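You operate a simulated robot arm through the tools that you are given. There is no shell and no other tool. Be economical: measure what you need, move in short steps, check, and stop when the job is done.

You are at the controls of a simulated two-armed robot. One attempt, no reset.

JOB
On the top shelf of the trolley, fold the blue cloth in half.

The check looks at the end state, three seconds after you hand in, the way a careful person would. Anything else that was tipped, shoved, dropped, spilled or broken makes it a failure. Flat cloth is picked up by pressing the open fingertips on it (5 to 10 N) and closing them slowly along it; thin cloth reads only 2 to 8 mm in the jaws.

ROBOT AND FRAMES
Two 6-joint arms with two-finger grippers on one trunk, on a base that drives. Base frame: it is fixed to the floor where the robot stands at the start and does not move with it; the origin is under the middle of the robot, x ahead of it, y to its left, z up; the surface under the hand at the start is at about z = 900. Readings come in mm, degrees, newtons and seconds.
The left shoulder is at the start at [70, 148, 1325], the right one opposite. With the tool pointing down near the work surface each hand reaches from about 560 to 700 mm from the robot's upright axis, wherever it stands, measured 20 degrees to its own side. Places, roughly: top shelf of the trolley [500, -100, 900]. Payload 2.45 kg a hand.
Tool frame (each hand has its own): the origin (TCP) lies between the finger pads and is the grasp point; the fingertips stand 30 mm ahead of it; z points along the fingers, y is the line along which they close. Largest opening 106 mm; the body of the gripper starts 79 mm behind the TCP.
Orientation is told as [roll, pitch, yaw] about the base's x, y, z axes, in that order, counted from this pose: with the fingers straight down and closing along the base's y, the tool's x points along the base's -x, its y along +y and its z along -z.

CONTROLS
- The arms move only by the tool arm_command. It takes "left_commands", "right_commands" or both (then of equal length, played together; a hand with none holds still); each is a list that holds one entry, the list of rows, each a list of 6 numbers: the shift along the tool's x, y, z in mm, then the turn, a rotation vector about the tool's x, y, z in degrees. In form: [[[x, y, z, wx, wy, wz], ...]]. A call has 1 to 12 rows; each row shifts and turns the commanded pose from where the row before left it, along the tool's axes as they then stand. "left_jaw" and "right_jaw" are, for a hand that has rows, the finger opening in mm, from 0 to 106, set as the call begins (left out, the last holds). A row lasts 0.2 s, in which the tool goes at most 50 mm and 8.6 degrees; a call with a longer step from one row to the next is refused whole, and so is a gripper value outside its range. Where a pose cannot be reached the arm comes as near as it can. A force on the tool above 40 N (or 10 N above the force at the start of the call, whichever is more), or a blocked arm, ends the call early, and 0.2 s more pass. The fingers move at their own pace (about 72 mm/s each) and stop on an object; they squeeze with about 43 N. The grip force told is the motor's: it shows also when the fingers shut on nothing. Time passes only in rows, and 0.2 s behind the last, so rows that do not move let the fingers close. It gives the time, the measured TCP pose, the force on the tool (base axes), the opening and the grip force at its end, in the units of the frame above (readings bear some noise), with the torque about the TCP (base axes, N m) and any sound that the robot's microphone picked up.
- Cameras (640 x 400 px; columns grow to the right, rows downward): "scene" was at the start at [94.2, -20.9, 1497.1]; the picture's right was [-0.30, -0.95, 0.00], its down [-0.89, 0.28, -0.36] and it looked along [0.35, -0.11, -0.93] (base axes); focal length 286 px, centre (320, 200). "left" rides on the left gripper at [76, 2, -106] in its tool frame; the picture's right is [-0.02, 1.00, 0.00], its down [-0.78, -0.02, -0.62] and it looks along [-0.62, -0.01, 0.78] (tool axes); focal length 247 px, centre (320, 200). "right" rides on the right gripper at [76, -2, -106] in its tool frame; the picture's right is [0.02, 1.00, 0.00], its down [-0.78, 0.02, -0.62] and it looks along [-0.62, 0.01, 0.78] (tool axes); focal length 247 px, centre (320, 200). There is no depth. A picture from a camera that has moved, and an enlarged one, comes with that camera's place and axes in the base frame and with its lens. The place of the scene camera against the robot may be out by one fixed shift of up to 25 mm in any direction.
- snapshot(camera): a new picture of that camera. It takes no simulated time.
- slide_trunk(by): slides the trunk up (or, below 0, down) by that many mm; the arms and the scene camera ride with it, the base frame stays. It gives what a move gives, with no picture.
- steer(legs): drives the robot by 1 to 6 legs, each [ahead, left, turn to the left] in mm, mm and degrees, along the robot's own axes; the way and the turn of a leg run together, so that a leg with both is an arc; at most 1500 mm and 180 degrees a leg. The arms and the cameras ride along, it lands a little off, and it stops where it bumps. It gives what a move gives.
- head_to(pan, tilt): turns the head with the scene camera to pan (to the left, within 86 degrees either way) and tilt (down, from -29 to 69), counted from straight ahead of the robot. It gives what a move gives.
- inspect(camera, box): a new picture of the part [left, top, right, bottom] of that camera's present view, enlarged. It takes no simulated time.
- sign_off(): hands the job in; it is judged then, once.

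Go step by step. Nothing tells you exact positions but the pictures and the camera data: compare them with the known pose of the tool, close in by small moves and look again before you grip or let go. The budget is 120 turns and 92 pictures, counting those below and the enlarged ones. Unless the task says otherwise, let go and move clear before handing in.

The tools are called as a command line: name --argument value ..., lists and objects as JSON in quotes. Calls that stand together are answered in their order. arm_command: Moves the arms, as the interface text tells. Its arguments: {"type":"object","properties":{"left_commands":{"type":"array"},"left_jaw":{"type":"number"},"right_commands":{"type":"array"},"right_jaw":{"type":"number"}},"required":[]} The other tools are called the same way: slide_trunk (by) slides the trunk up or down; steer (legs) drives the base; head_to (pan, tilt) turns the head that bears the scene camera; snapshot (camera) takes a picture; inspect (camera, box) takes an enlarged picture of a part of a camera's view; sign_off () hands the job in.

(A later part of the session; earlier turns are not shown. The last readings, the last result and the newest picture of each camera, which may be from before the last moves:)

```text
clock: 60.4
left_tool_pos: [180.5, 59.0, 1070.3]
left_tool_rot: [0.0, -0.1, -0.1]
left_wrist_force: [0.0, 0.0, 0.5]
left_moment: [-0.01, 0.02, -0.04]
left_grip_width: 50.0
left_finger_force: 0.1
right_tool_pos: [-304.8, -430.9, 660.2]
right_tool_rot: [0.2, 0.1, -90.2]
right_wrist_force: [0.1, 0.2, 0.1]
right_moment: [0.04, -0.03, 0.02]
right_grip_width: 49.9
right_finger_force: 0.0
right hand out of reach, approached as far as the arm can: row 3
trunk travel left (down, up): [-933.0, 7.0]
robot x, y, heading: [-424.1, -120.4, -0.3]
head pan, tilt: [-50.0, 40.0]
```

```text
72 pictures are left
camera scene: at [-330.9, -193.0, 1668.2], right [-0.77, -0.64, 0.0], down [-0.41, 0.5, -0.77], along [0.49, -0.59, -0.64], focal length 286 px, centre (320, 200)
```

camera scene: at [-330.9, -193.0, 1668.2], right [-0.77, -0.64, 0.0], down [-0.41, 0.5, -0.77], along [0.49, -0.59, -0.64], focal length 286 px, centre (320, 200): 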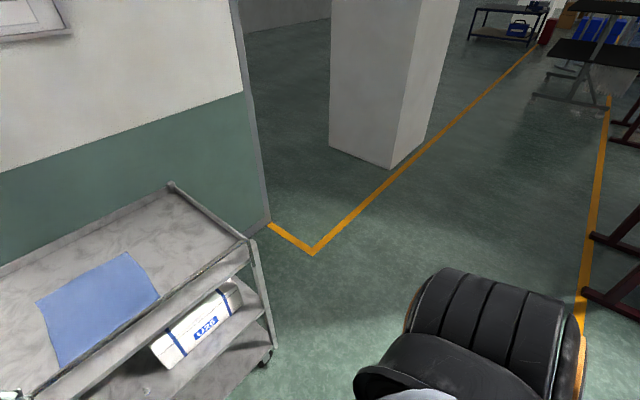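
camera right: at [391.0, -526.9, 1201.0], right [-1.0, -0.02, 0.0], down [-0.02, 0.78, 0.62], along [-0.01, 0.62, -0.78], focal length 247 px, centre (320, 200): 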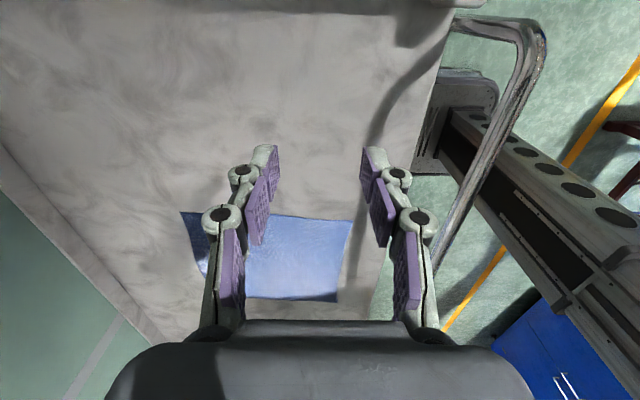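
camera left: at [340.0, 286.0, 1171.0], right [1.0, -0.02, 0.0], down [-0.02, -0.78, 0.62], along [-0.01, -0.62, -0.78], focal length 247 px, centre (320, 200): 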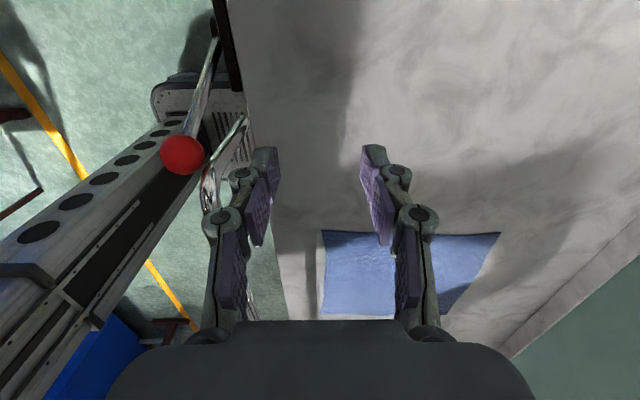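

Now the right arm hangs like the mirror of the left's start pose. I'll reset its yaw to 0 and bring it up in front the way the left came.

arm_command --right_commands '[[[0, 0, 0, 0, 0, -7.5], [0, 0, 0, 0, 0, -7.5], [0, 0, 0, 0, 0, -7.5], [0, 0, 0, 0, 0, -7.5], [0, 0, 0, 0, 0, -7.5], [0, 0, 0, 0, 0, -7.5], [0, 0, 0, 0, 0, -7.5], [0, 0, 0, 0, 0, -7.5], [0, 0, 0, 0, 0, -7.5], [0, 0, 0, 0, 0, -7.5], [0, 0, 0, 0, 0, -7.5], [0, 0, 0, 0, 0, -7.5]]]'

arm_command --right_commands '[[[-20, 0, -30, 0, 0, 0], [-20, 0, -30, 0, 0, 0], [-20, 0, -30, 0, 0, 0], [-20, 0, -30, 0, 0, 0], [-20, 0, -30, 0, 0, 0], [-20, 0, -30, 0, 0, 0], [-20, 0, -30, 0, 0, 0], [-20, 0, -30, 0, 0, 0], [-20, 0, -30, 0, 0, 0], [-20, 0, -30, 0, 0, 0], [-20, 0, -30, 0, 0, 0], [-20, 0, -30, 0, 0, 0]]]'

```text
clock: 63.0
left_tool_pos: [179.5, 58.4, 1070.7]
left_tool_rot: [0.0, -0.1, -0.2]
left_wrist_force: [-0.1, -0.6, 0.2]
left_moment: [0.0, -0.02, 0.02]
left_grip_width: 50.3
left_finger_force: 0.0
right_tool_pos: [-306.3, -433.3, 661.7]
right_tool_rot: [0.1, 0.0, -0.2]
right_wrist_force: [-0.3, 0.4, -0.1]
right_moment: [0.0, -0.06, -0.01]
right_grip_width: 50.2
right_finger_force: 0.0
trunk travel left (down, up): [-933.0, 7.0]
robot x, y, heading: [-428.4, -123.7, -0.4]
head pan, tilt: [-50.0, 40.0]
```

```text
clock: 65.6
left_tool_pos: [180.2, 59.7, 1071.2]
left_tool_rot: [-0.1, 0.0, -0.2]
left_wrist_force: [0.1, -0.1, 0.9]
left_moment: [-0.02, 0.01, 0.0]
left_grip_width: 50.3
left_finger_force: 0.0
right_tool_pos: [-64.6, -436.0, 1020.3]
right_tool_rot: [0.1, -0.2, -0.4]
right_wrist_force: [0.1, 0.3, 0.4]
right_moment: [0.0, 0.03, -0.01]
right_grip_width: 50.2
right_finger_force: 0.2
trunk travel left (down, up): [-933.0, 7.0]
robot x, y, heading: [-427.3, -124.2, -0.1]
head pan, tilt: [-50.0, 40.0]
```

All rows were reached. Now I'll swing the right hand forward and inward.

arm_command --right_commands '[[[-30.5, 15.6, -6, 0, 0, 0], [-30.5, 15.6, -6, 0, 0, 0], [-30.5, 15.6, -6, 0, 0, 0], [-30.5, 15.6, -6, 0, 0, 0], [-30.5, 15.6, -6, 0, 0, 0], [-30.5, 15.6, -6, 0, 0, 0], [-30.5, 15.6, -6, 0, 0, 0], [-30.5, 15.6, -6, 0, 0, 0]]]'

```text
clock: 67.4
left_tool_pos: [180.7, 59.4, 1071.1]
left_tool_rot: [0.1, -0.1, -0.2]
left_wrist_force: [0.1, 0.5, 0.6]
left_moment: [-0.03, 0.03, 0.01]
left_grip_width: 50.3
left_finger_force: 0.0
right_tool_pos: [177.9, -310.5, 1068.4]
right_tool_rot: [0.0, 0.0, -0.4]
right_wrist_force: [-0.3, -1.0, 1.4]
right_moment: [-0.01, -0.02, -0.01]
right_grip_width: 49.9
right_finger_force: 0.0
trunk travel left (down, up): [-933.0, 7.0]
robot x, y, heading: [-430.1, -124.1, -0.6]
head pan, tilt: [-50.0, 40.0]
```

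Both arms are symmetric and free. Next I'll yaw both 90° (cameras outward).

arm_command --left_commands '[[[0, 0, 0, 0, 0, 7.5], [0, 0, 0, 0, 0, 7.5], [0, 0, 0, 0, 0, 7.5], [0, 0, 0, 0, 0, 7.5], [0, 0, 0, 0, 0, 7.5], [0, 0, 0, 0, 0, 7.5], [0, 0, 0, 0, 0, 7.5], [0, 0, 0, 0, 0, 7.5], [0, 0, 0, 0, 0, 7.5], [0, 0, 0, 0, 0, 7.5], [0, 0, 0, 0, 0, 7.5], [0, 0, 0, 0, 0, 7.5]]]' --right_commands '[[[0, 0, 0, 0, 0, -7.5], [0, 0, 0, 0, 0, -7.5], [0, 0, 0, 0, 0, -7.5], [0, 0, 0, 0, 0, -7.5], [0, 0, 0, 0, 0, -7.5], [0, 0, 0, 0, 0, -7.5], [0, 0, 0, 0, 0, -7.5], [0, 0, 0, 0, 0, -7.5], [0, 0, 0, 0, 0, -7.5], [0, 0, 0, 0, 0, -7.5], [0, 0, 0, 0, 0, -7.5], [0, 0, 0, 0, 0, -7.5]]]'

arm_command --left_commands '[[[-30, 0, 0, 0, 0, 0], [-30, 0, 0, 0, 0, 0], [-10, 0, 0, 0, 0, 0]]]' --right_commands '[[[-30, 0, 0, 0, 0, 0], [-30, 0, 0, 0, 0, 0], [-10, 0, 0, 0, 0, 0]]]'

head_to --pan 0 --tilt 60

```text
clock: 70.0
left_tool_pos: [179.3, 58.1, 1070.9]
left_tool_rot: [0.3, 0.1, -90.4]
left_wrist_force: [-0.7, -0.2, -0.3]
left_moment: [-0.01, -0.02, 0.0]
left_grip_width: 50.3
left_finger_force: 0.1
right_tool_pos: [177.0, -311.1, 1069.2]
right_tool_rot: [-0.2, -0.1, 89.8]
right_wrist_force: [-0.4, 0.1, 0.0]
right_moment: [0.01, 0.0, 0.0]
right_grip_width: 50.1
right_finger_force: 0.1
trunk travel left (down, up): [-933.0, 7.0]
robot x, y, heading: [-425.4, -122.7, -0.2]
head pan, tilt: [-50.0, 40.0]
```

```text
clock: 70.8
left_tool_pos: [178.8, -11.3, 1070.4]
left_tool_rot: [0.3, 0.0, -90.2]
left_wrist_force: [-0.1, 0.2, 0.4]
left_moment: [0.0, -0.01, -0.01]
left_grip_width: 50.2
left_finger_force: 0.0
right_tool_pos: [178.0, -242.5, 1069.8]
right_tool_rot: [-0.1, -0.1, 89.6]
right_wrist_force: [-0.5, -0.1, 0.0]
right_moment: [0.01, -0.02, -0.04]
right_grip_width: 50.2
right_finger_force: 0.1
trunk travel left (down, up): [-933.0, 7.0]
robot x, y, heading: [-428.2, -120.4, -0.4]
head pan, tilt: [-50.0, 40.0]
```

```text
clock: 72.0
left_tool_pos: [179.2, -11.9, 1071.8]
left_tool_rot: [0.2, 0.0, -90.3]
left_wrist_force: [0.4, 0.0, 0.6]
left_moment: [-0.03, -0.01, 0.01]
left_grip_width: 50.2
left_finger_force: 0.0
right_tool_pos: [177.9, -241.9, 1069.4]
right_tool_rot: [-0.2, -0.1, 89.5]
right_wrist_force: [-0.6, -0.3, -0.4]
right_moment: [-0.01, 0.04, -0.02]
right_grip_width: 50.0
right_finger_force: 0.0
trunk travel left (down, up): [-933.0, 7.0]
robot x, y, heading: [-430.6, -121.4, -0.2]
head pan, tilt: [0.0, 60.0]
```

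Both hands are oriented and placed at the grip y's. I'll drive forward so they come over the far part of the cloth.

steer --legs '[[385, 0, 0]]'

snapshot --camera "scene"

snapshot --camera "left"

snapshot --camera "right"

```text
clock: 74.4
left_tool_pos: [562.8, -18.5, 1072.3]
left_tool_rot: [0.3, 0.0, -90.5]
left_wrist_force: [-0.7, -0.1, -1.3]
left_moment: [0.01, -0.02, 0.0]
left_grip_width: 50.3
left_finger_force: 0.0
right_tool_pos: [561.0, -249.1, 1069.9]
right_tool_rot: [-0.3, 0.0, 89.4]
right_wrist_force: [0.6, 0.5, 0.7]
right_moment: [-0.02, -0.04, -0.03]
right_grip_width: 49.9
right_finger_force: 0.1
trunk travel left (down, up): [-933.0, 7.0]
robot x, y, heading: [-44.4, -123.7, -0.6]
head pan, tilt: [0.0, 60.0]
```

```text
71 pictures are left
camera scene: at [62.2, -132.3, 1641.7], right [-0.01, -1.0, 0.0], down [-0.87, 0.01, -0.5], along [0.5, -0.01, -0.87], focal length 286 px, centre (320, 200)
```

scene: 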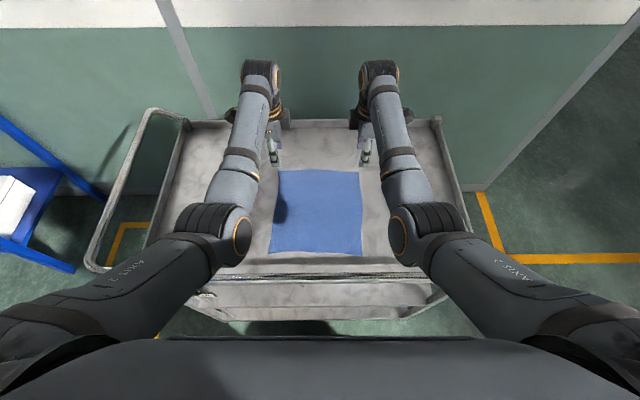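

```text
70 pictures are left
camera left: at [563.9, 57.9, 1177.9], right [1.0, -0.03, 0.0], down [-0.03, -0.78, 0.62], along [-0.01, -0.62, -0.78], focal length 247 px, centre (320, 200)
```

left: 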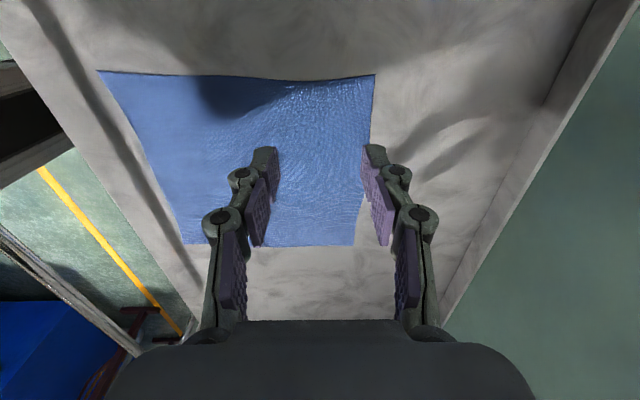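

```text
69 pictures are left
camera right: at [561.1, -323.2, 1177.5], right [-1.0, -0.01, 0.0], down [-0.01, 0.78, 0.62], along [0.0, 0.62, -0.78], focal length 247 px, centre (320, 200)
```

right: 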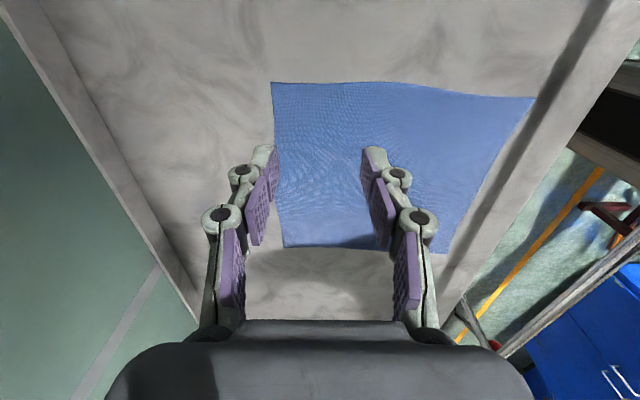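

The cloth corners come out at FL (620,−2), FR (613,−258), NL (339,11) and NR (330,−250). I'll shift the hands over the far-corner grip points and lower the trunk, stopping short of the cloth.

arm_command --left_commands '[[[-2, 16, 0, 0, 0, 0], [-2, 16, 0, 0, 0, 0]]]' --right_commands '[[[-6.5, -13.5, 0, 0, 0, 0], [-6.5, -13.5, 0, 0, 0, 0]]]' --left_jaw 40 --right_jaw 40

slide_trunk --by -115

snapshot --camera "left"

snapshot --camera "right"

```text
clock: 75.0
left_tool_pos: [596.9, -21.5, 1071.7]
left_tool_rot: [0.1, -0.1, -90.5]
left_wrist_force: [-0.5, -0.3, -0.2]
left_moment: [-0.05, -0.01, -0.01]
left_grip_width: 40.0
left_finger_force: 0.0
right_tool_pos: [591.6, -235.4, 1068.0]
right_tool_rot: [-0.1, -0.1, 89.3]
right_wrist_force: [-0.3, -0.1, 0.0]
right_moment: [-0.01, 0.03, 0.0]
right_grip_width: 39.9
right_finger_force: 0.1
trunk travel left (down, up): [-933.0, 7.0]
robot x, y, heading: [-46.2, -127.1, -0.5]
head pan, tilt: [0.0, 60.0]
```

```text
clock: 76.5
left_tool_pos: [595.4, -21.1, 957.4]
left_tool_rot: [0.3, 0.0, -90.4]
left_wrist_force: [-0.5, 0.6, -0.2]
left_moment: [-0.02, 0.01, 0.03]
left_grip_width: 40.0
left_finger_force: 0.1
right_tool_pos: [590.1, -236.0, 955.5]
right_tool_rot: [-0.2, -0.1, 89.4]
right_wrist_force: [0.4, -0.3, 0.1]
right_moment: [-0.01, -0.05, -0.02]
right_grip_width: 40.3
right_finger_force: 0.1
trunk travel left (down, up): [-818.0, 122.0]
robot x, y, heading: [-41.6, -125.9, -0.8]
head pan, tilt: [0.0, 60.0]
```

```text
68 pictures are left
camera left: at [597.3, 53.4, 1062.8], right [1.0, -0.03, 0.0], down [-0.03, -0.78, 0.62], along [-0.02, -0.62, -0.78], focal length 247 px, centre (320, 200)
```

left: 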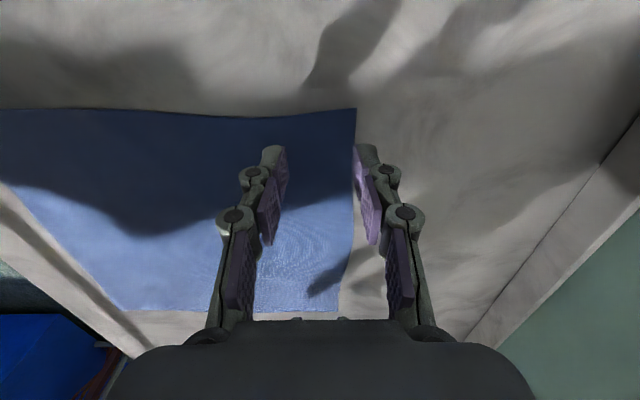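

```text
67 pictures are left
camera right: at [590.1, -311.0, 1061.6], right [-1.0, -0.01, 0.0], down [-0.01, 0.78, 0.62], along [0.0, 0.62, -0.78], focal length 247 px, centre (320, 200)
```

right: 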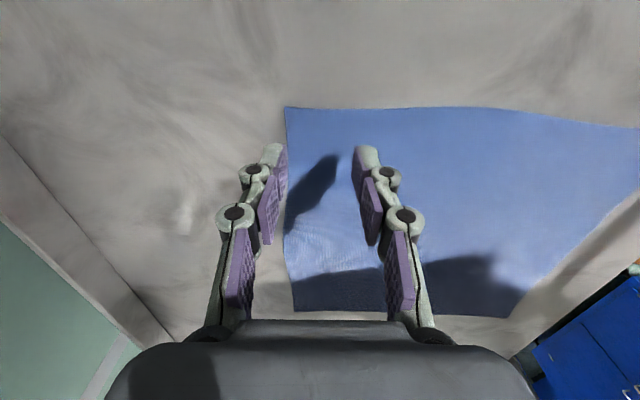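

The fingers straddle properly, with the front finger on the edge and tips at about z 926. I'll descend toward contact.

arm_command --left_commands '[[[0, 0, 12, 0, 0, 0], [0, 0, 9, 0, 0, 0], [0, 0, 0, 0, 0, 0]]]' --right_commands '[[[0, 0, 12, 0, 0, 0], [0, 0, 7, 0, 0, 0], [0, 0, 0, 0, 0, 0]]]'

arm_command --left_commands '[[[0, 0, 2, 0, 0, 0], [0, 0, 2, 0, 0, 0], [0, 0, 0, 0, 0, 0]]]' --right_commands '[[[0, 0, 2, 0, 0, 0], [0, 0, 2, 0, 0, 0], [0, 0, 0, 0, 0, 0]]]'

```text
clock: 77.3
left_tool_pos: [596.5, -21.2, 936.9]
left_tool_rot: [0.0, 0.1, -90.6]
left_wrist_force: [-0.2, 0.1, -0.1]
left_moment: [0.02, 0.04, -0.03]
left_grip_width: 40.1
left_finger_force: 0.1
right_tool_pos: [589.5, -235.0, 935.4]
right_tool_rot: [-0.1, -0.1, 89.4]
right_wrist_force: [0.8, 0.4, -0.2]
right_moment: [-0.01, -0.02, 0.0]
right_grip_width: 40.0
right_finger_force: 0.0
trunk travel left (down, up): [-818.0, 122.0]
robot x, y, heading: [-43.3, -126.0, -0.6]
head pan, tilt: [0.0, 60.0]
```

```text
clock: 78.1
left_tool_pos: [595.7, -23.0, 931.8]
left_tool_rot: [0.2, -0.1, -90.4]
left_wrist_force: [-0.4, 1.2, -0.8]
left_moment: [0.05, 0.02, 0.04]
left_grip_width: 39.9
left_finger_force: 0.0
right_tool_pos: [589.6, -235.1, 930.8]
right_tool_rot: [-0.1, -0.1, 89.4]
right_wrist_force: [0.1, -0.1, 0.2]
right_moment: [-0.02, 0.0, 0.04]
right_grip_width: 40.1
right_finger_force: 0.1
trunk travel left (down, up): [-818.0, 122.0]
robot x, y, heading: [-43.2, -125.7, -0.3]
head pan, tilt: [0.0, 60.0]
```

arm_command --left_commands '[[[0, 0, 1, 0, 0, 0], [0, 0, 1, 0, 0, 0], [0, 0, 0, 0, 0, 0]]]' --right_commands '[[[0, 0, 1, 0, 0, 0], [0, 0, 1, 0, 0, 0], [0, 0, 0, 0, 0, 0]]]'

arm_command --left_commands '[[[0, 0, 1, 0, 0, 0], [0, 0, 0, 0, 0, 0]]]' --right_commands '[[[0, 0, 1, 0, 0, 0], [0, 0, 0, 0, 0, 0]]]'

```text
clock: 78.9
left_tool_pos: [596.2, -23.7, 930.4]
left_tool_rot: [0.3, 0.1, -90.6]
left_wrist_force: [0.5, 0.2, 2.6]
left_moment: [0.01, 0.08, 0.0]
left_grip_width: 40.1
left_finger_force: 0.0
right_tool_pos: [588.7, -235.0, 929.7]
right_tool_rot: [-0.4, -0.2, 89.4]
right_wrist_force: [-0.4, -0.3, 7.1]
right_moment: [-0.03, 0.1, -0.01]
right_grip_width: 40.5
right_finger_force: 0.5
trunk travel left (down, up): [-818.0, 122.0]
robot x, y, heading: [-39.0, -127.3, -0.6]
head pan, tilt: [0.0, 60.0]
```

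```text
clock: 79.5
left_tool_pos: [594.4, -22.4, 930.3]
left_tool_rot: [0.4, 0.0, -90.5]
left_wrist_force: [-0.5, -0.3, 7.3]
left_moment: [0.04, 0.09, -0.02]
left_grip_width: 39.8
left_finger_force: 0.0
right_tool_pos: [587.7, -235.3, 929.9]
right_tool_rot: [-0.3, -0.2, 89.5]
right_wrist_force: [0.4, 0.6, 9.3]
right_moment: [0.0, 0.05, -0.01]
right_grip_width: 40.5
right_finger_force: 0.6
trunk travel left (down, up): [-818.0, 122.0]
robot x, y, heading: [-43.6, -122.0, -0.9]
head pan, tilt: [0.0, 60.0]
```

Contact is at 7 N and 9 N, which is right. Now I'll close in slow stages.

arm_command --left_commands '[[[0, 0, 0, 0, 0, 0]]]' --right_commands '[[[0, 0, 0, 0, 0, 0]]]' --left_jaw 32 --right_jaw 32

arm_command --left_commands '[[[0, 0, 0, 0, 0, 0]]]' --right_commands '[[[0, 0, 0, 0, 0, 0]]]' --left_jaw 24 --right_jaw 24

snapshot --camera "left"

snapshot --camera "right"

```text
clock: 79.9
left_tool_pos: [593.9, -21.9, 930.9]
left_tool_rot: [0.4, 0.0, -90.6]
left_wrist_force: [0.0, -0.1, 9.1]
left_moment: [0.07, 0.15, 0.0]
left_grip_width: 32.4
left_finger_force: 0.3
right_tool_pos: [587.7, -235.2, 930.3]
right_tool_rot: [-0.3, 0.0, 89.4]
right_wrist_force: [-0.7, 0.2, 12.4]
right_moment: [0.0, 0.2, -0.02]
right_grip_width: 33.0
right_finger_force: 0.4
trunk travel left (down, up): [-818.0, 122.0]
robot x, y, heading: [-42.5, -128.8, -0.4]
head pan, tilt: [0.0, 60.0]
```

```text
clock: 80.3
left_tool_pos: [594.2, -22.3, 930.8]
left_tool_rot: [0.4, 0.0, -90.5]
left_wrist_force: [-1.5, 0.3, 10.8]
left_moment: [0.08, 0.16, -0.02]
left_grip_width: 24.1
left_finger_force: 0.1
right_tool_pos: [586.9, -235.6, 930.8]
right_tool_rot: [-0.3, -0.1, 89.3]
right_wrist_force: [-0.5, 0.1, 13.5]
right_moment: [-0.04, 0.18, 0.0]
right_grip_width: 23.9
right_finger_force: 0.1
trunk travel left (down, up): [-818.0, 122.0]
robot x, y, heading: [-44.3, -126.3, -0.9]
head pan, tilt: [0.0, 60.0]
```

```text
66 pictures are left
camera left: at [594.5, 53.3, 1037.1], right [1.0, -0.03, 0.01], down [-0.03, -0.78, 0.62], along [-0.01, -0.62, -0.78], focal length 247 px, centre (320, 200)
```

left: 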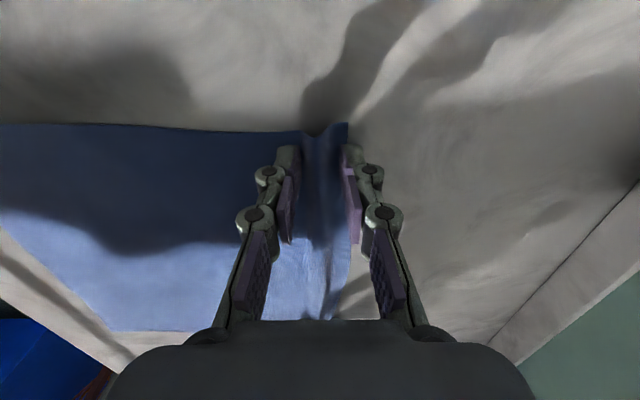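

```text
65 pictures are left
camera right: at [587.2, -311.0, 1037.9], right [-1.0, -0.01, -0.01], down [-0.01, 0.78, 0.62], along [0.0, 0.62, -0.78], focal length 247 px, centre (320, 200)
```

right: 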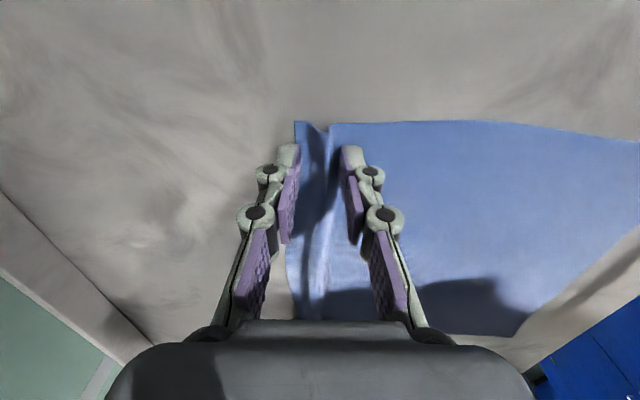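

The cloth is gathering between the fingers on both sides, so I'll keep closing.

arm_command --left_commands '[[[0, 0, -0.5, 0, 0, 0]]]' --right_commands '[[[0, 0, -1, 0, 0, 0]]]' --left_jaw 15 --right_jaw 15

arm_command --left_commands '[[[0, 0, 0, 0, 0, 0]]]' --right_commands '[[[0, 0, 0, 0, 0, 0]]]' --left_jaw 7 --right_jaw 7

arm_command --left_commands '[[[0, 0, 0, 0, 0, 0], [0, 0, 0, 0, 0, 0]]]' --right_commands '[[[0, 0, 0, 0, 0, 0], [0, 0, 0, 0, 0, 0]]]' --left_jaw 0 --right_jaw 0

snapshot --camera "left"

snapshot --camera "right"

```text
clock: 80.7
left_tool_pos: [594.9, -21.8, 930.4]
left_tool_rot: [0.3, 0.0, -90.5]
left_wrist_force: [-1.7, -0.3, 9.7]
left_moment: [0.05, 0.16, 0.01]
left_grip_width: 14.9
left_finger_force: 0.0
right_tool_pos: [587.1, -236.0, 931.0]
right_tool_rot: [-0.2, -0.1, 89.3]
right_wrist_force: [-0.5, 0.3, 7.5]
right_moment: [0.03, 0.08, 0.0]
right_grip_width: 14.7
right_finger_force: 0.0
trunk travel left (down, up): [-818.0, 122.0]
robot x, y, heading: [-47.1, -129.2, -1.0]
head pan, tilt: [0.0, 60.0]
```

```text
clock: 81.1
left_tool_pos: [595.0, -22.0, 930.2]
left_tool_rot: [0.4, 0.0, -90.5]
left_wrist_force: [0.1, 0.0, 7.9]
left_moment: [0.02, 0.09, -0.01]
left_grip_width: 5.7
left_finger_force: 0.0
right_tool_pos: [588.0, -235.8, 930.6]
right_tool_rot: [-0.2, 0.0, 89.4]
right_wrist_force: [-0.7, 0.8, 5.1]
right_moment: [0.02, 0.01, 0.0]
right_grip_width: 6.2
right_finger_force: 0.0
trunk travel left (down, up): [-818.0, 122.0]
robot x, y, heading: [-41.8, -127.4, -0.5]
head pan, tilt: [0.0, 60.0]
```

```text
clock: 81.7
left_tool_pos: [594.6, -22.7, 929.7]
left_tool_rot: [0.3, 0.0, -90.3]
left_wrist_force: [2.4, 0.3, 1.6]
left_moment: [-0.01, 0.15, 0.01]
left_grip_width: 3.5
left_finger_force: 30.7
right_tool_pos: [588.7, -236.2, 928.9]
right_tool_rot: [-0.2, -0.1, 89.5]
right_wrist_force: [-5.0, 0.5, 20.2]
right_moment: [0.17, -0.23, 0.03]
right_grip_width: 0.8
right_finger_force: 31.5
trunk travel left (down, up): [-818.0, 122.0]
robot x, y, heading: [-40.0, -122.1, -0.8]
head pan, tilt: [0.0, 60.0]
```

```text
64 pictures are left
camera left: at [596.4, 53.4, 1036.3], right [1.0, -0.03, 0.01], down [-0.03, -0.78, 0.62], along [-0.01, -0.62, -0.78], focal length 247 px, centre (320, 200)
```

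left: 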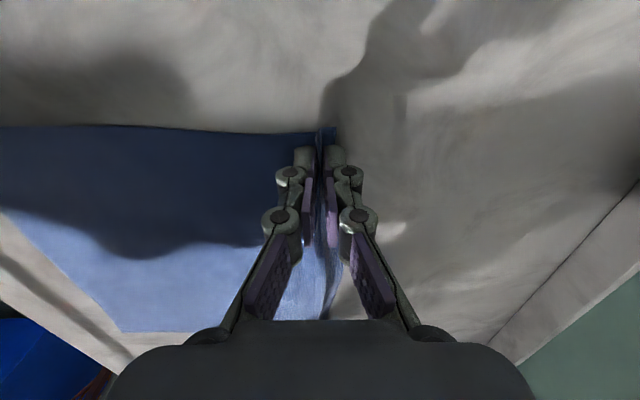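

```text
63 pictures are left
camera right: at [588.7, -311.3, 1037.0], right [-1.0, -0.01, 0.0], down [-0.01, 0.78, 0.62], along [0.0, 0.62, -0.78], focal length 247 px, centre (320, 200)
```

right: 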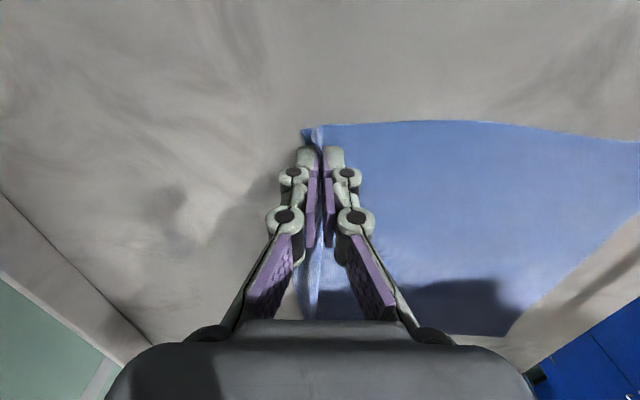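

The left has cloth (3.5 mm) but the right slipped (0.8 mm). I'll reopen the right and try again with steady pressure.

arm_command --right_commands '[[[0, 0, -4, 0, 0, 0], [0, 0, -4, 0, 0, 0], [0, 0, 0, 0, 0, 0]]]' --right_jaw 40

snapshot --camera "right"

```text
clock: 82.5
left_tool_pos: [595.2, -22.4, 930.0]
left_tool_rot: [0.4, 0.0, -90.5]
left_wrist_force: [-1.4, -0.4, 7.5]
left_moment: [-0.04, 0.19, -0.03]
left_grip_width: 4.0
left_finger_force: 38.9
right_tool_pos: [589.4, -235.0, 937.7]
right_tool_rot: [-0.2, -0.2, 89.5]
right_wrist_force: [-0.7, 0.4, -0.5]
right_moment: [0.01, 0.0, 0.0]
right_grip_width: 39.4
right_finger_force: 0.1
trunk travel left (down, up): [-818.0, 122.0]
robot x, y, heading: [-46.9, -124.4, -0.8]
head pan, tilt: [0.0, 60.0]
```

```text
62 pictures are left
camera right: at [589.0, -311.2, 1044.9], right [-1.0, -0.01, 0.0], down [-0.01, 0.78, 0.62], along [0.0, 0.62, -0.78], focal length 247 px, centre (320, 200)
```

right: 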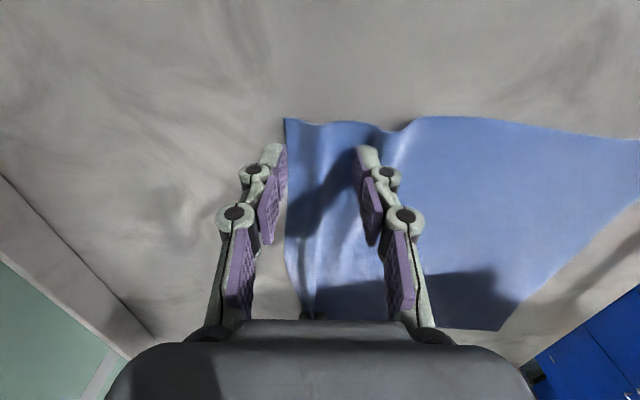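

The right corner is still in place with a slight ridge. I'll press again.

arm_command --right_commands '[[[0, 0, 4, 0, 0, 0], [0, 0, 3, 0, 0, 0], [0, 0, 1.5, 0, 0, 0], [0, 0, 0, 0, 0, 0]]]'

```text
clock: 83.5
left_tool_pos: [595.3, -22.5, 930.5]
left_tool_rot: [0.3, 0.1, -90.6]
left_wrist_force: [1.1, 0.6, 2.1]
left_moment: [0.06, 0.24, -0.02]
left_grip_width: 1.1
left_finger_force: 27.0
right_tool_pos: [587.9, -235.6, 931.1]
right_tool_rot: [-0.3, -0.2, 89.4]
right_wrist_force: [0.3, 0.0, 6.9]
right_moment: [-0.05, 0.11, 0.04]
right_grip_width: 40.5
right_finger_force: 0.4
trunk travel left (down, up): [-818.0, 122.0]
robot x, y, heading: [-44.9, -129.7, -0.8]
head pan, tilt: [0.0, 60.0]
```

The left jaw now reads 1.1 mm, so I'll check whether it still holds the cloth.

inspect --camera "left" --box '[240, 110, 400, 210]'

arm_command --right_commands '[[[0, 0, 0.5, 0, 0, 0]]]' --right_jaw 30

arm_command --right_commands '[[[0, 0, 0, 0, 0, 0]]]' --right_jaw 20

arm_command --right_commands '[[[0, 0, 0, 0, 0, 0]]]' --right_jaw 10

```text
4.00 times, centred on (320, 160) of left
camera zoom: at [595.9, 53.3, 1036.2], right [1.0, -0.03, 0.01], down [-0.03, -0.78, 0.62], along [-0.01, -0.62, -0.78], focal length 988 px, centre (320, 360)
```

zoom: 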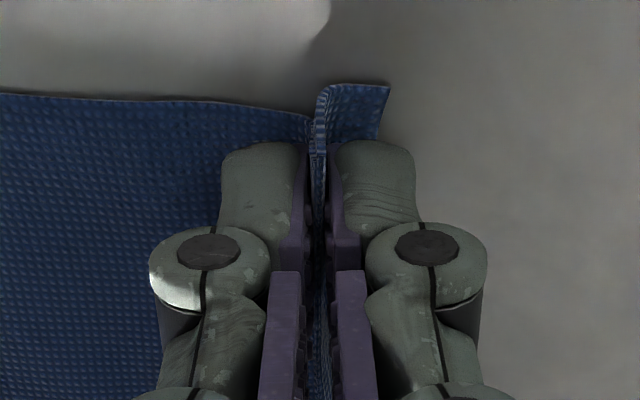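

```text
clock: 83.9
left_tool_pos: [594.2, -22.6, 931.4]
left_tool_rot: [0.2, 0.0, -90.5]
left_wrist_force: [1.8, 0.3, 0.1]
left_moment: [0.03, 0.08, 0.0]
left_grip_width: 6.4
left_finger_force: 36.0
right_tool_pos: [587.3, -234.2, 929.9]
right_tool_rot: [-0.2, -0.2, 89.4]
right_wrist_force: [-0.7, -0.5, 11.9]
right_moment: [-0.03, 0.12, -0.01]
right_grip_width: 31.1
right_finger_force: 0.8
trunk travel left (down, up): [-818.0, 122.0]
robot x, y, heading: [-41.2, -126.5, -0.7]
head pan, tilt: [0.0, 60.0]
```

```text
clock: 84.3
left_tool_pos: [594.5, -22.7, 929.6]
left_tool_rot: [0.2, 0.0, -90.5]
left_wrist_force: [-2.2, -1.1, 23.2]
left_moment: [-0.19, -0.69, 0.0]
left_grip_width: 0.2
left_finger_force: 29.0
right_tool_pos: [587.9, -235.3, 931.3]
right_tool_rot: [-0.3, -0.1, 89.4]
right_wrist_force: [-0.7, -0.2, 13.6]
right_moment: [0.01, 0.16, 0.01]
right_grip_width: 20.3
right_finger_force: 0.0
trunk travel left (down, up): [-818.0, 122.0]
robot x, y, heading: [-43.9, -128.6, -0.5]
head pan, tilt: [0.0, 60.0]
```

```text
clock: 84.7
left_tool_pos: [594.2, -21.8, 931.0]
left_tool_rot: [0.4, 0.1, -90.4]
left_wrist_force: [0.3, -0.7, 3.1]
left_moment: [0.01, 0.11, -0.01]
left_grip_width: 5.5
left_finger_force: 32.2
right_tool_pos: [589.0, -235.0, 930.1]
right_tool_rot: [-0.3, 0.0, 89.4]
right_wrist_force: [-0.4, 0.2, 9.7]
right_moment: [-0.07, 0.02, -0.01]
right_grip_width: 8.7
right_finger_force: 0.0
trunk travel left (down, up): [-818.0, 122.0]
robot x, y, heading: [-42.5, -126.6, -1.0]
head pan, tilt: [0.0, 60.0]
```

The left does hold a ridge of cloth; its reading just jitters. I'll finish closing the right.

arm_command --right_commands '[[[0, 0, 0, 0, 0, 0], [0, 0, 0, 0, 0, 0]]]' --right_jaw 0

inspect --camera "right" --box '[240, 110, 400, 210]'

```text
clock: 85.3
left_tool_pos: [595.5, -22.3, 931.5]
left_tool_rot: [0.3, 0.0, -90.5]
left_wrist_force: [0.7, -0.5, 0.6]
left_moment: [-0.03, 0.07, -0.04]
left_grip_width: 4.4
left_finger_force: 32.0
right_tool_pos: [587.8, -235.3, 929.2]
right_tool_rot: [-0.2, -0.2, 89.4]
right_wrist_force: [-0.5, 0.1, 23.7]
right_moment: [-0.03, 0.01, -0.02]
right_grip_width: 3.6
right_finger_force: 37.9
trunk travel left (down, up): [-818.0, 122.0]
robot x, y, heading: [-43.5, -128.2, -0.7]
head pan, tilt: [0.0, 60.0]
```

```text
4.00 times, centred on (320, 160) of right
camera zoom: at [588.4, -311.0, 1036.8], right [-1.0, -0.01, 0.0], down [-0.01, 0.78, 0.62], along [0.0, 0.62, -0.78], focal length 988 px, centre (320, 360)
```

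zoom: 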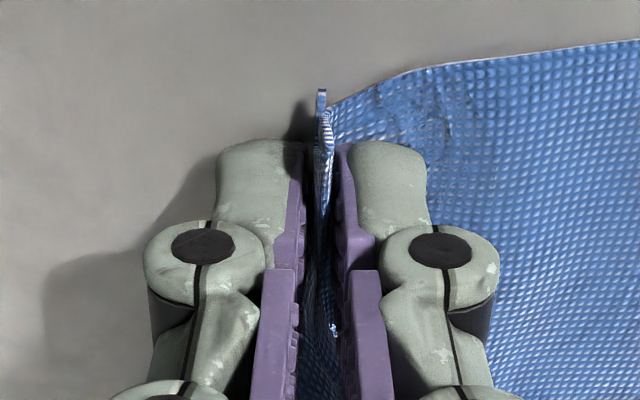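

Both hold the far edge. I'll lift both together a little, moving toward the robot.

arm_command --left_commands '[[[0, 0, -8, 0, 0, 0], [0, -2, -8, 0, 0, 0], [0, -3, -8, 0, 0, 0], [0, -5, -8, 0, 0, 0], [0, 0, 0, 0, 0, 0]]]' --right_commands '[[[0, 0, -8, 0, 0, 0], [0, 2, -8, 0, 0, 0], [0, 3, -8, 0, 0, 0], [0, 5, -8, 0, 0, 0], [0, 0, 0, 0, 0, 0]]]'

snapshot --camera "left"

snapshot --camera "right"

snapshot --camera "scene"

```text
clock: 86.5
left_tool_pos: [585.7, -21.4, 961.6]
left_tool_rot: [0.1, -0.1, -90.5]
left_wrist_force: [-0.6, -0.7, 5.4]
left_moment: [0.05, -0.05, 0.05]
left_grip_width: 0.5
left_finger_force: 29.9
right_tool_pos: [579.6, -235.6, 961.5]
right_tool_rot: [-0.2, 0.0, 89.4]
right_wrist_force: [0.7, 1.0, -0.7]
right_moment: [0.01, 0.05, 0.0]
right_grip_width: 3.7
right_finger_force: 30.5
trunk travel left (down, up): [-818.0, 122.0]
robot x, y, heading: [-41.8, -128.1, -0.6]
head pan, tilt: [0.0, 60.0]
```

```text
59 pictures are left
camera left: at [587.2, 53.3, 1067.0], right [1.0, -0.03, 0.0], down [-0.03, -0.78, 0.62], along [-0.02, -0.62, -0.78], focal length 247 px, centre (320, 200)
```

left: 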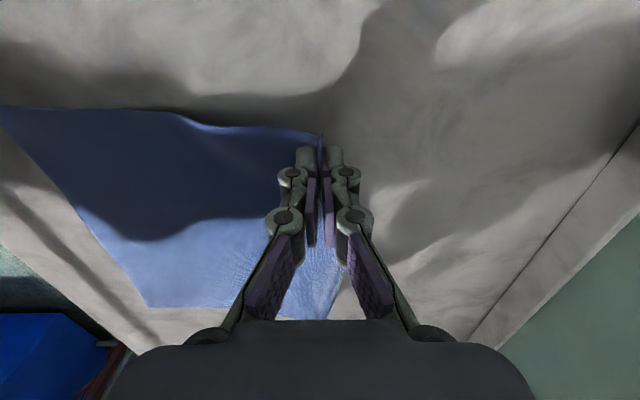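

```text
58 pictures are left
camera right: at [579.7, -311.0, 1067.8], right [-1.0, -0.01, 0.0], down [-0.01, 0.78, 0.62], along [0.0, 0.62, -0.78], focal length 247 px, centre (320, 200)
```

right: 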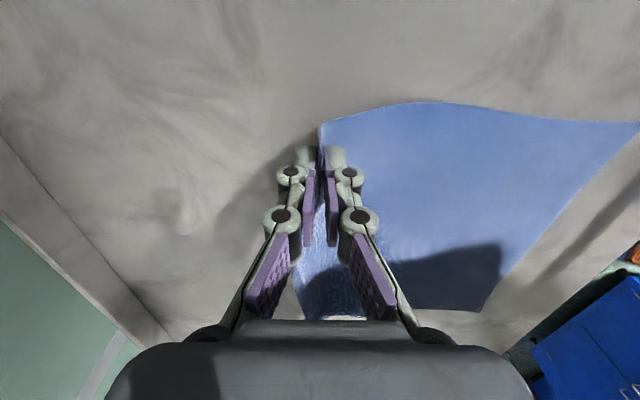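

```text
57 pictures are left
camera scene: at [64.1, -132.4, 1526.5], right [-0.01, -1.0, 0.0], down [-0.87, 0.01, -0.5], along [0.5, -0.01, -0.87], focal length 286 px, centre (320, 200)
```

scene: 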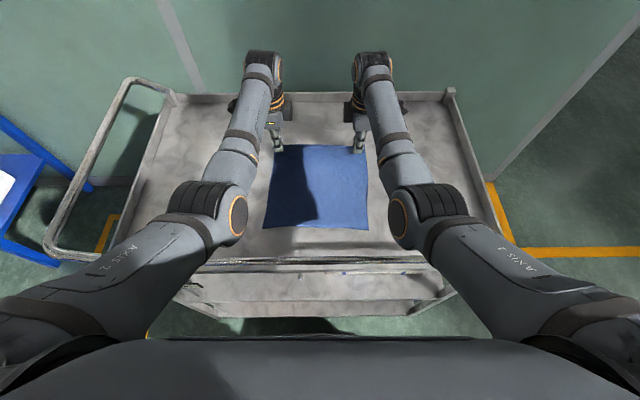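

Both corners are held and rising. I'll bring the hands toward the fold line and then lift with the trunk.

arm_command --left_commands '[[[0, -9, -3, 0, 0, 0], [0, -9, -3, 0, 0, 0], [0, -9, -3, 0, 0, 0], [0, -9, -3, 0, 0, 0], [0, -9, -3, 0, 0, 0]]]' --right_commands '[[[0, 8, -3, 0, 0, 0], [0, 8, -3, 0, 0, 0], [0, 8, -3, 0, 0, 0], [0, 8, -3, 0, 0, 0], [0, 8, -3, 0, 0, 0]]]'

slide_trunk --by 48

snapshot --camera "left"

snapshot --camera "right"

```text
clock: 87.7
left_tool_pos: [540.5, -21.9, 977.1]
left_tool_rot: [0.1, 0.0, -90.6]
left_wrist_force: [0.5, 0.3, -0.3]
left_moment: [-0.04, 0.03, 0.0]
left_grip_width: 5.6
left_finger_force: 33.0
right_tool_pos: [539.3, -235.8, 975.3]
right_tool_rot: [-0.2, -0.1, 89.4]
right_wrist_force: [-2.7, -0.8, -1.7]
right_moment: [-0.03, -0.27, -0.03]
right_grip_width: 1.0
right_finger_force: 26.0
trunk travel left (down, up): [-818.0, 122.0]
robot x, y, heading: [-40.8, -130.5, -0.7]
head pan, tilt: [0.0, 60.0]
```

```text
clock: 88.6
left_tool_pos: [540.6, -21.0, 1023.6]
left_tool_rot: [0.2, 0.0, -90.4]
left_wrist_force: [0.3, 0.4, 2.4]
left_moment: [0.0, 0.13, -0.05]
left_grip_width: 3.1
left_finger_force: 38.0
right_tool_pos: [541.2, -235.4, 1023.1]
right_tool_rot: [-0.1, 0.0, 89.5]
right_wrist_force: [0.2, -0.1, -0.3]
right_moment: [0.0, -0.01, 0.02]
right_grip_width: 5.0
right_finger_force: 31.7
trunk travel left (down, up): [-866.0, 74.0]
robot x, y, heading: [-40.9, -124.2, -0.6]
head pan, tilt: [0.0, 60.0]
```

```text
56 pictures are left
camera left: at [542.9, 54.2, 1129.9], right [1.0, -0.03, 0.0], down [-0.02, -0.78, 0.62], along [-0.02, -0.62, -0.78], focal length 247 px, centre (320, 200)
```

left: 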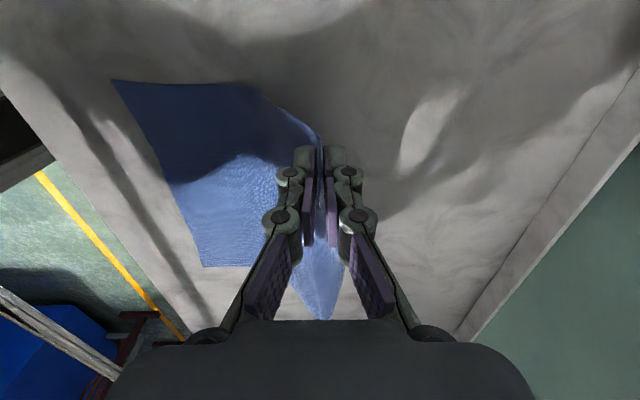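

```text
55 pictures are left
camera right: at [539.8, -310.9, 1130.1], right [-1.0, -0.01, 0.0], down [-0.01, 0.78, 0.62], along [-0.01, 0.62, -0.78], focal length 247 px, centre (320, 200)
```

right: 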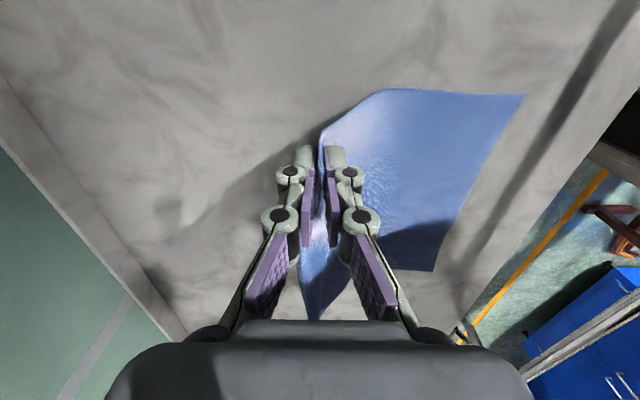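

The near edge slid about 25 mm ahead and is now at x≈360, so the fold line is near x≈500. I'll carry the gripped edge back toward the near edge by driving slowly backward.

steer --legs '[[-60, 0, 0]]'

steer --legs '[[-50, 0, 0]]'

snapshot --camera "left"

snapshot --camera "right"

snapshot --camera "scene"

```text
clock: 89.5
left_tool_pos: [487.3, -20.9, 1020.8]
left_tool_rot: [-0.1, 0.1, -90.5]
left_wrist_force: [-0.6, 0.2, -0.7]
left_moment: [-0.02, 0.13, -0.02]
left_grip_width: 5.7
left_finger_force: 33.0
right_tool_pos: [485.3, -234.5, 1018.6]
right_tool_rot: [0.2, -0.1, 89.5]
right_wrist_force: [-2.5, 1.2, 5.8]
right_moment: [-0.13, -0.04, 0.0]
right_grip_width: 0.3
right_finger_force: 27.0
trunk travel left (down, up): [-866.0, 74.0]
robot x, y, heading: [-101.9, -124.8, -0.9]
head pan, tilt: [0.0, 60.0]
```

```text
clock: 90.5
left_tool_pos: [437.4, -20.8, 1021.6]
left_tool_rot: [-0.2, 0.0, -90.5]
left_wrist_force: [0.6, -0.7, -0.9]
left_moment: [-0.01, 0.05, 0.0]
left_grip_width: 6.0
left_finger_force: 35.8
right_tool_pos: [434.7, -233.9, 1020.2]
right_tool_rot: [0.2, -0.1, 89.3]
right_wrist_force: [1.0, -0.3, -0.9]
right_moment: [0.0, 0.11, 0.01]
right_grip_width: 3.2
right_finger_force: 29.7
trunk travel left (down, up): [-866.0, 74.0]
robot x, y, heading: [-150.2, -125.6, -0.8]
head pan, tilt: [0.0, 60.0]
```

```text
54 pictures are left
camera left: at [439.1, 55.2, 1127.2], right [1.0, -0.03, 0.0], down [-0.02, -0.78, 0.62], along [-0.02, -0.62, -0.78], focal length 247 px, centre (320, 200)
```

left: 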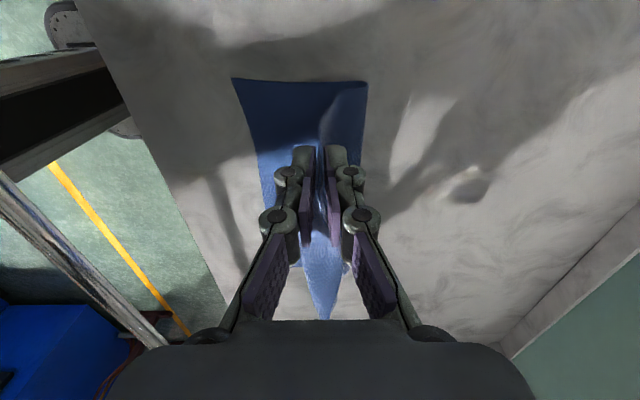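

```text
53 pictures are left
camera right: at [435.8, -310.1, 1127.1], right [-1.0, -0.01, 0.0], down [-0.01, 0.78, 0.62], along [-0.01, 0.62, -0.78], focal length 247 px, centre (320, 200)
```

right: 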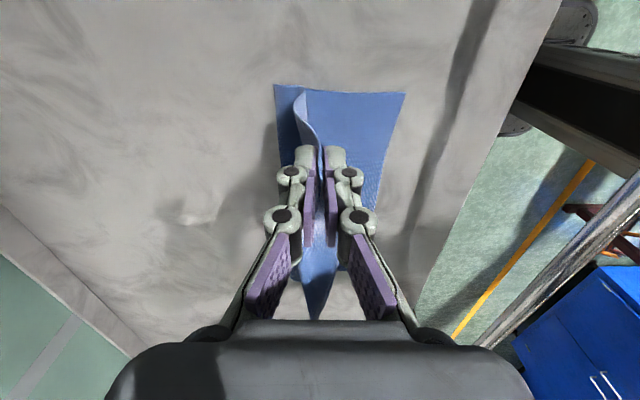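

```text
52 pictures are left
camera scene: at [-36.7, -131.2, 1573.7], right [-0.01, -1.0, 0.0], down [-0.87, 0.01, -0.5], along [0.5, -0.01, -0.87], focal length 286 px, centre (320, 200)
```

scene: 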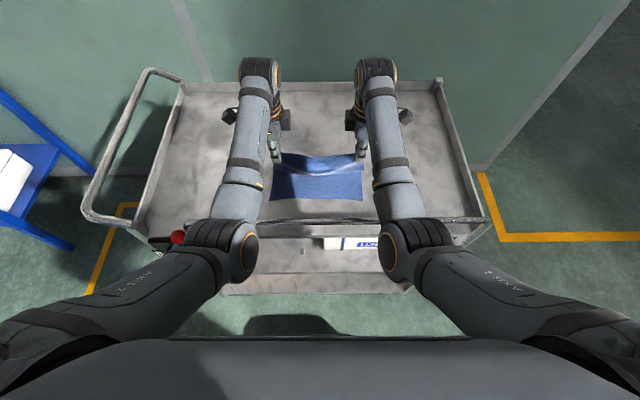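

The cloth is folding well: the bottom layer spans x 362–476 and the upper layer still has slack. I'll keep going back while lowering diagonally.

steer --legs '[[-30, 0, 0]]'

arm_command --left_commands '[[[2, -1, 0, 0, 0, 0], [0, -1, 10, 0, 0, 0], [0, -1, 10, 0, 0, 0], [0, -1, 10, 0, 0, 0], [0, -1, 10, 0, 0, 0]]]' --right_commands '[[[2, 1, 0, 0, 0, 0], [0, 1, 10, 0, 0, 0], [0, 1, 10, 0, 0, 0], [0, 1, 10, 0, 0, 0], [0, 1, 10, 0, 0, 0]]]'

snapshot --camera "left"

snapshot --camera "right"

```text
clock: 91.3
left_tool_pos: [407.4, -20.3, 1021.8]
left_tool_rot: [0.1, 0.0, -90.4]
left_wrist_force: [1.1, -0.6, 2.7]
left_moment: [0.03, 0.0, -0.02]
left_grip_width: 1.9
left_finger_force: 34.5
right_tool_pos: [403.8, -234.1, 1019.3]
right_tool_rot: [0.1, -0.1, 89.3]
right_wrist_force: [0.5, 0.5, -0.4]
right_moment: [-0.02, 0.02, 0.02]
right_grip_width: 4.5
right_finger_force: 32.2
trunk travel left (down, up): [-866.0, 74.0]
robot x, y, heading: [-181.9, -127.1, -0.8]
head pan, tilt: [0.0, 60.0]
```

```text
clock: 92.5
left_tool_pos: [399.3, -17.3, 984.7]
left_tool_rot: [0.3, -0.1, -90.5]
left_wrist_force: [0.8, 0.0, -0.8]
left_moment: [0.01, 0.04, 0.01]
left_grip_width: 5.5
left_finger_force: 33.3
right_tool_pos: [396.1, -235.3, 983.9]
right_tool_rot: [-0.2, -0.1, 89.4]
right_wrist_force: [0.7, 0.4, 4.1]
right_moment: [0.01, 0.09, 0.03]
right_grip_width: 0.8
right_finger_force: 26.0
trunk travel left (down, up): [-866.0, 74.0]
robot x, y, heading: [-180.0, -126.8, -0.9]
head pan, tilt: [0.0, 60.0]
```

```text
51 pictures are left
camera left: at [400.0, 57.8, 1090.3], right [1.0, -0.03, 0.0], down [-0.03, -0.78, 0.62], along [-0.02, -0.62, -0.78], focal length 247 px, centre (320, 200)
```

left: 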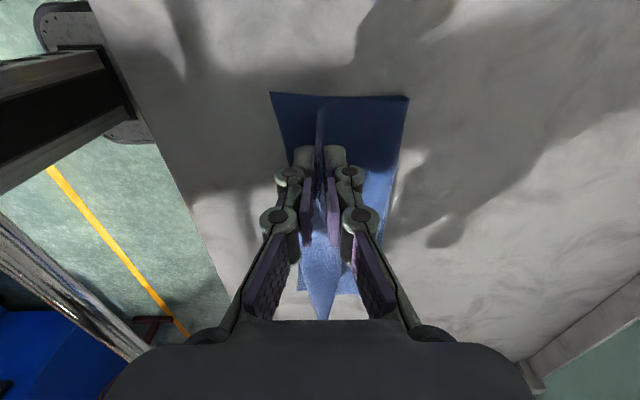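

```text
50 pictures are left
camera right: at [396.0, -311.6, 1089.9], right [-1.0, -0.01, 0.0], down [-0.01, 0.78, 0.62], along [0.0, 0.62, -0.78], focal length 247 px, centre (320, 200)
```

right: 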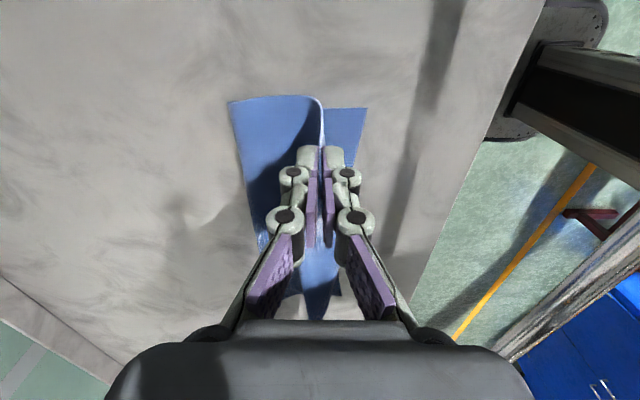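

The near edge is steady at x≈362, and the loop should fall outward as the hands descend. I'll lower further, moving slightly back.

arm_command --left_commands '[[[0, -1, 8, 0, 0, 0], [0, -1, 8, 0, 0, 0], [0, -1, 8, 0, 0, 0], [0, -1, 7, 0, 0, 0], [0, 0, 0, 0, 0, 0]]]' --right_commands '[[[0, 1, 8, 0, 0, 0], [0, 1, 8, 0, 0, 0], [0, 1, 8, 0, 0, 0], [0, 1, 7, 0, 0, 0], [0, 0, 0, 0, 0, 0]]]'

snapshot --camera "left"

snapshot --camera "right"

```text
clock: 93.7
left_tool_pos: [394.1, -19.2, 953.3]
left_tool_rot: [0.3, 0.0, -90.5]
left_wrist_force: [-1.6, -0.9, 4.1]
left_moment: [0.0, -0.04, -0.04]
left_grip_width: 2.0
left_finger_force: 34.5
right_tool_pos: [391.2, -235.7, 951.2]
right_tool_rot: [-0.1, 0.0, 89.3]
right_wrist_force: [0.8, -0.8, 3.7]
right_moment: [0.0, -0.08, -0.02]
right_grip_width: 0.4
right_finger_force: 27.3
trunk travel left (down, up): [-866.0, 74.0]
robot x, y, heading: [-182.0, -123.4, -0.5]
head pan, tilt: [0.0, 60.0]
```

```text
49 pictures are left
camera left: at [395.7, 57.7, 1059.7], right [1.0, -0.03, 0.0], down [-0.03, -0.78, 0.62], along [-0.01, -0.62, -0.78], focal length 247 px, centre (320, 200)
```

left: 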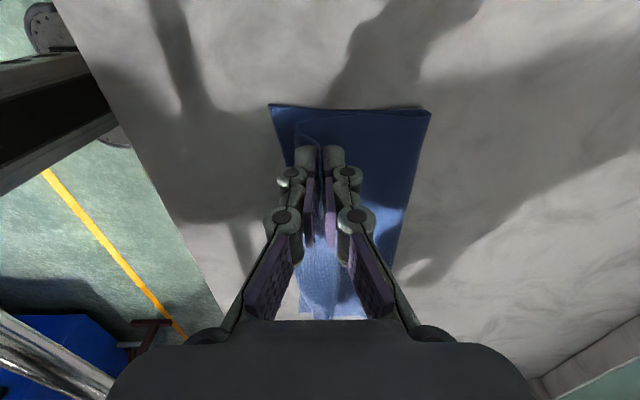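

```text
48 pictures are left
camera right: at [391.4, -311.8, 1059.2], right [-1.0, -0.01, 0.0], down [-0.01, 0.78, 0.62], along [0.0, 0.62, -0.78], focal length 247 px, centre (320, 200)
```

right: 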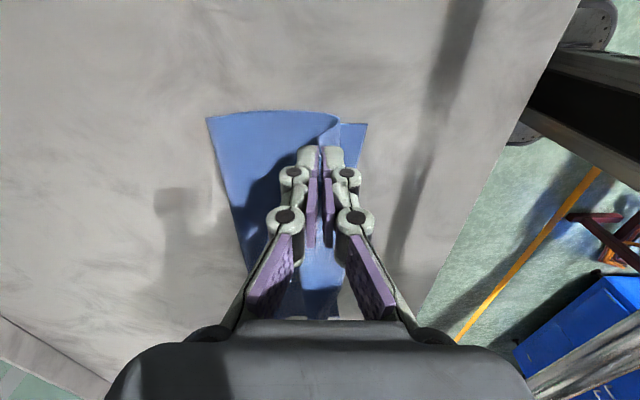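

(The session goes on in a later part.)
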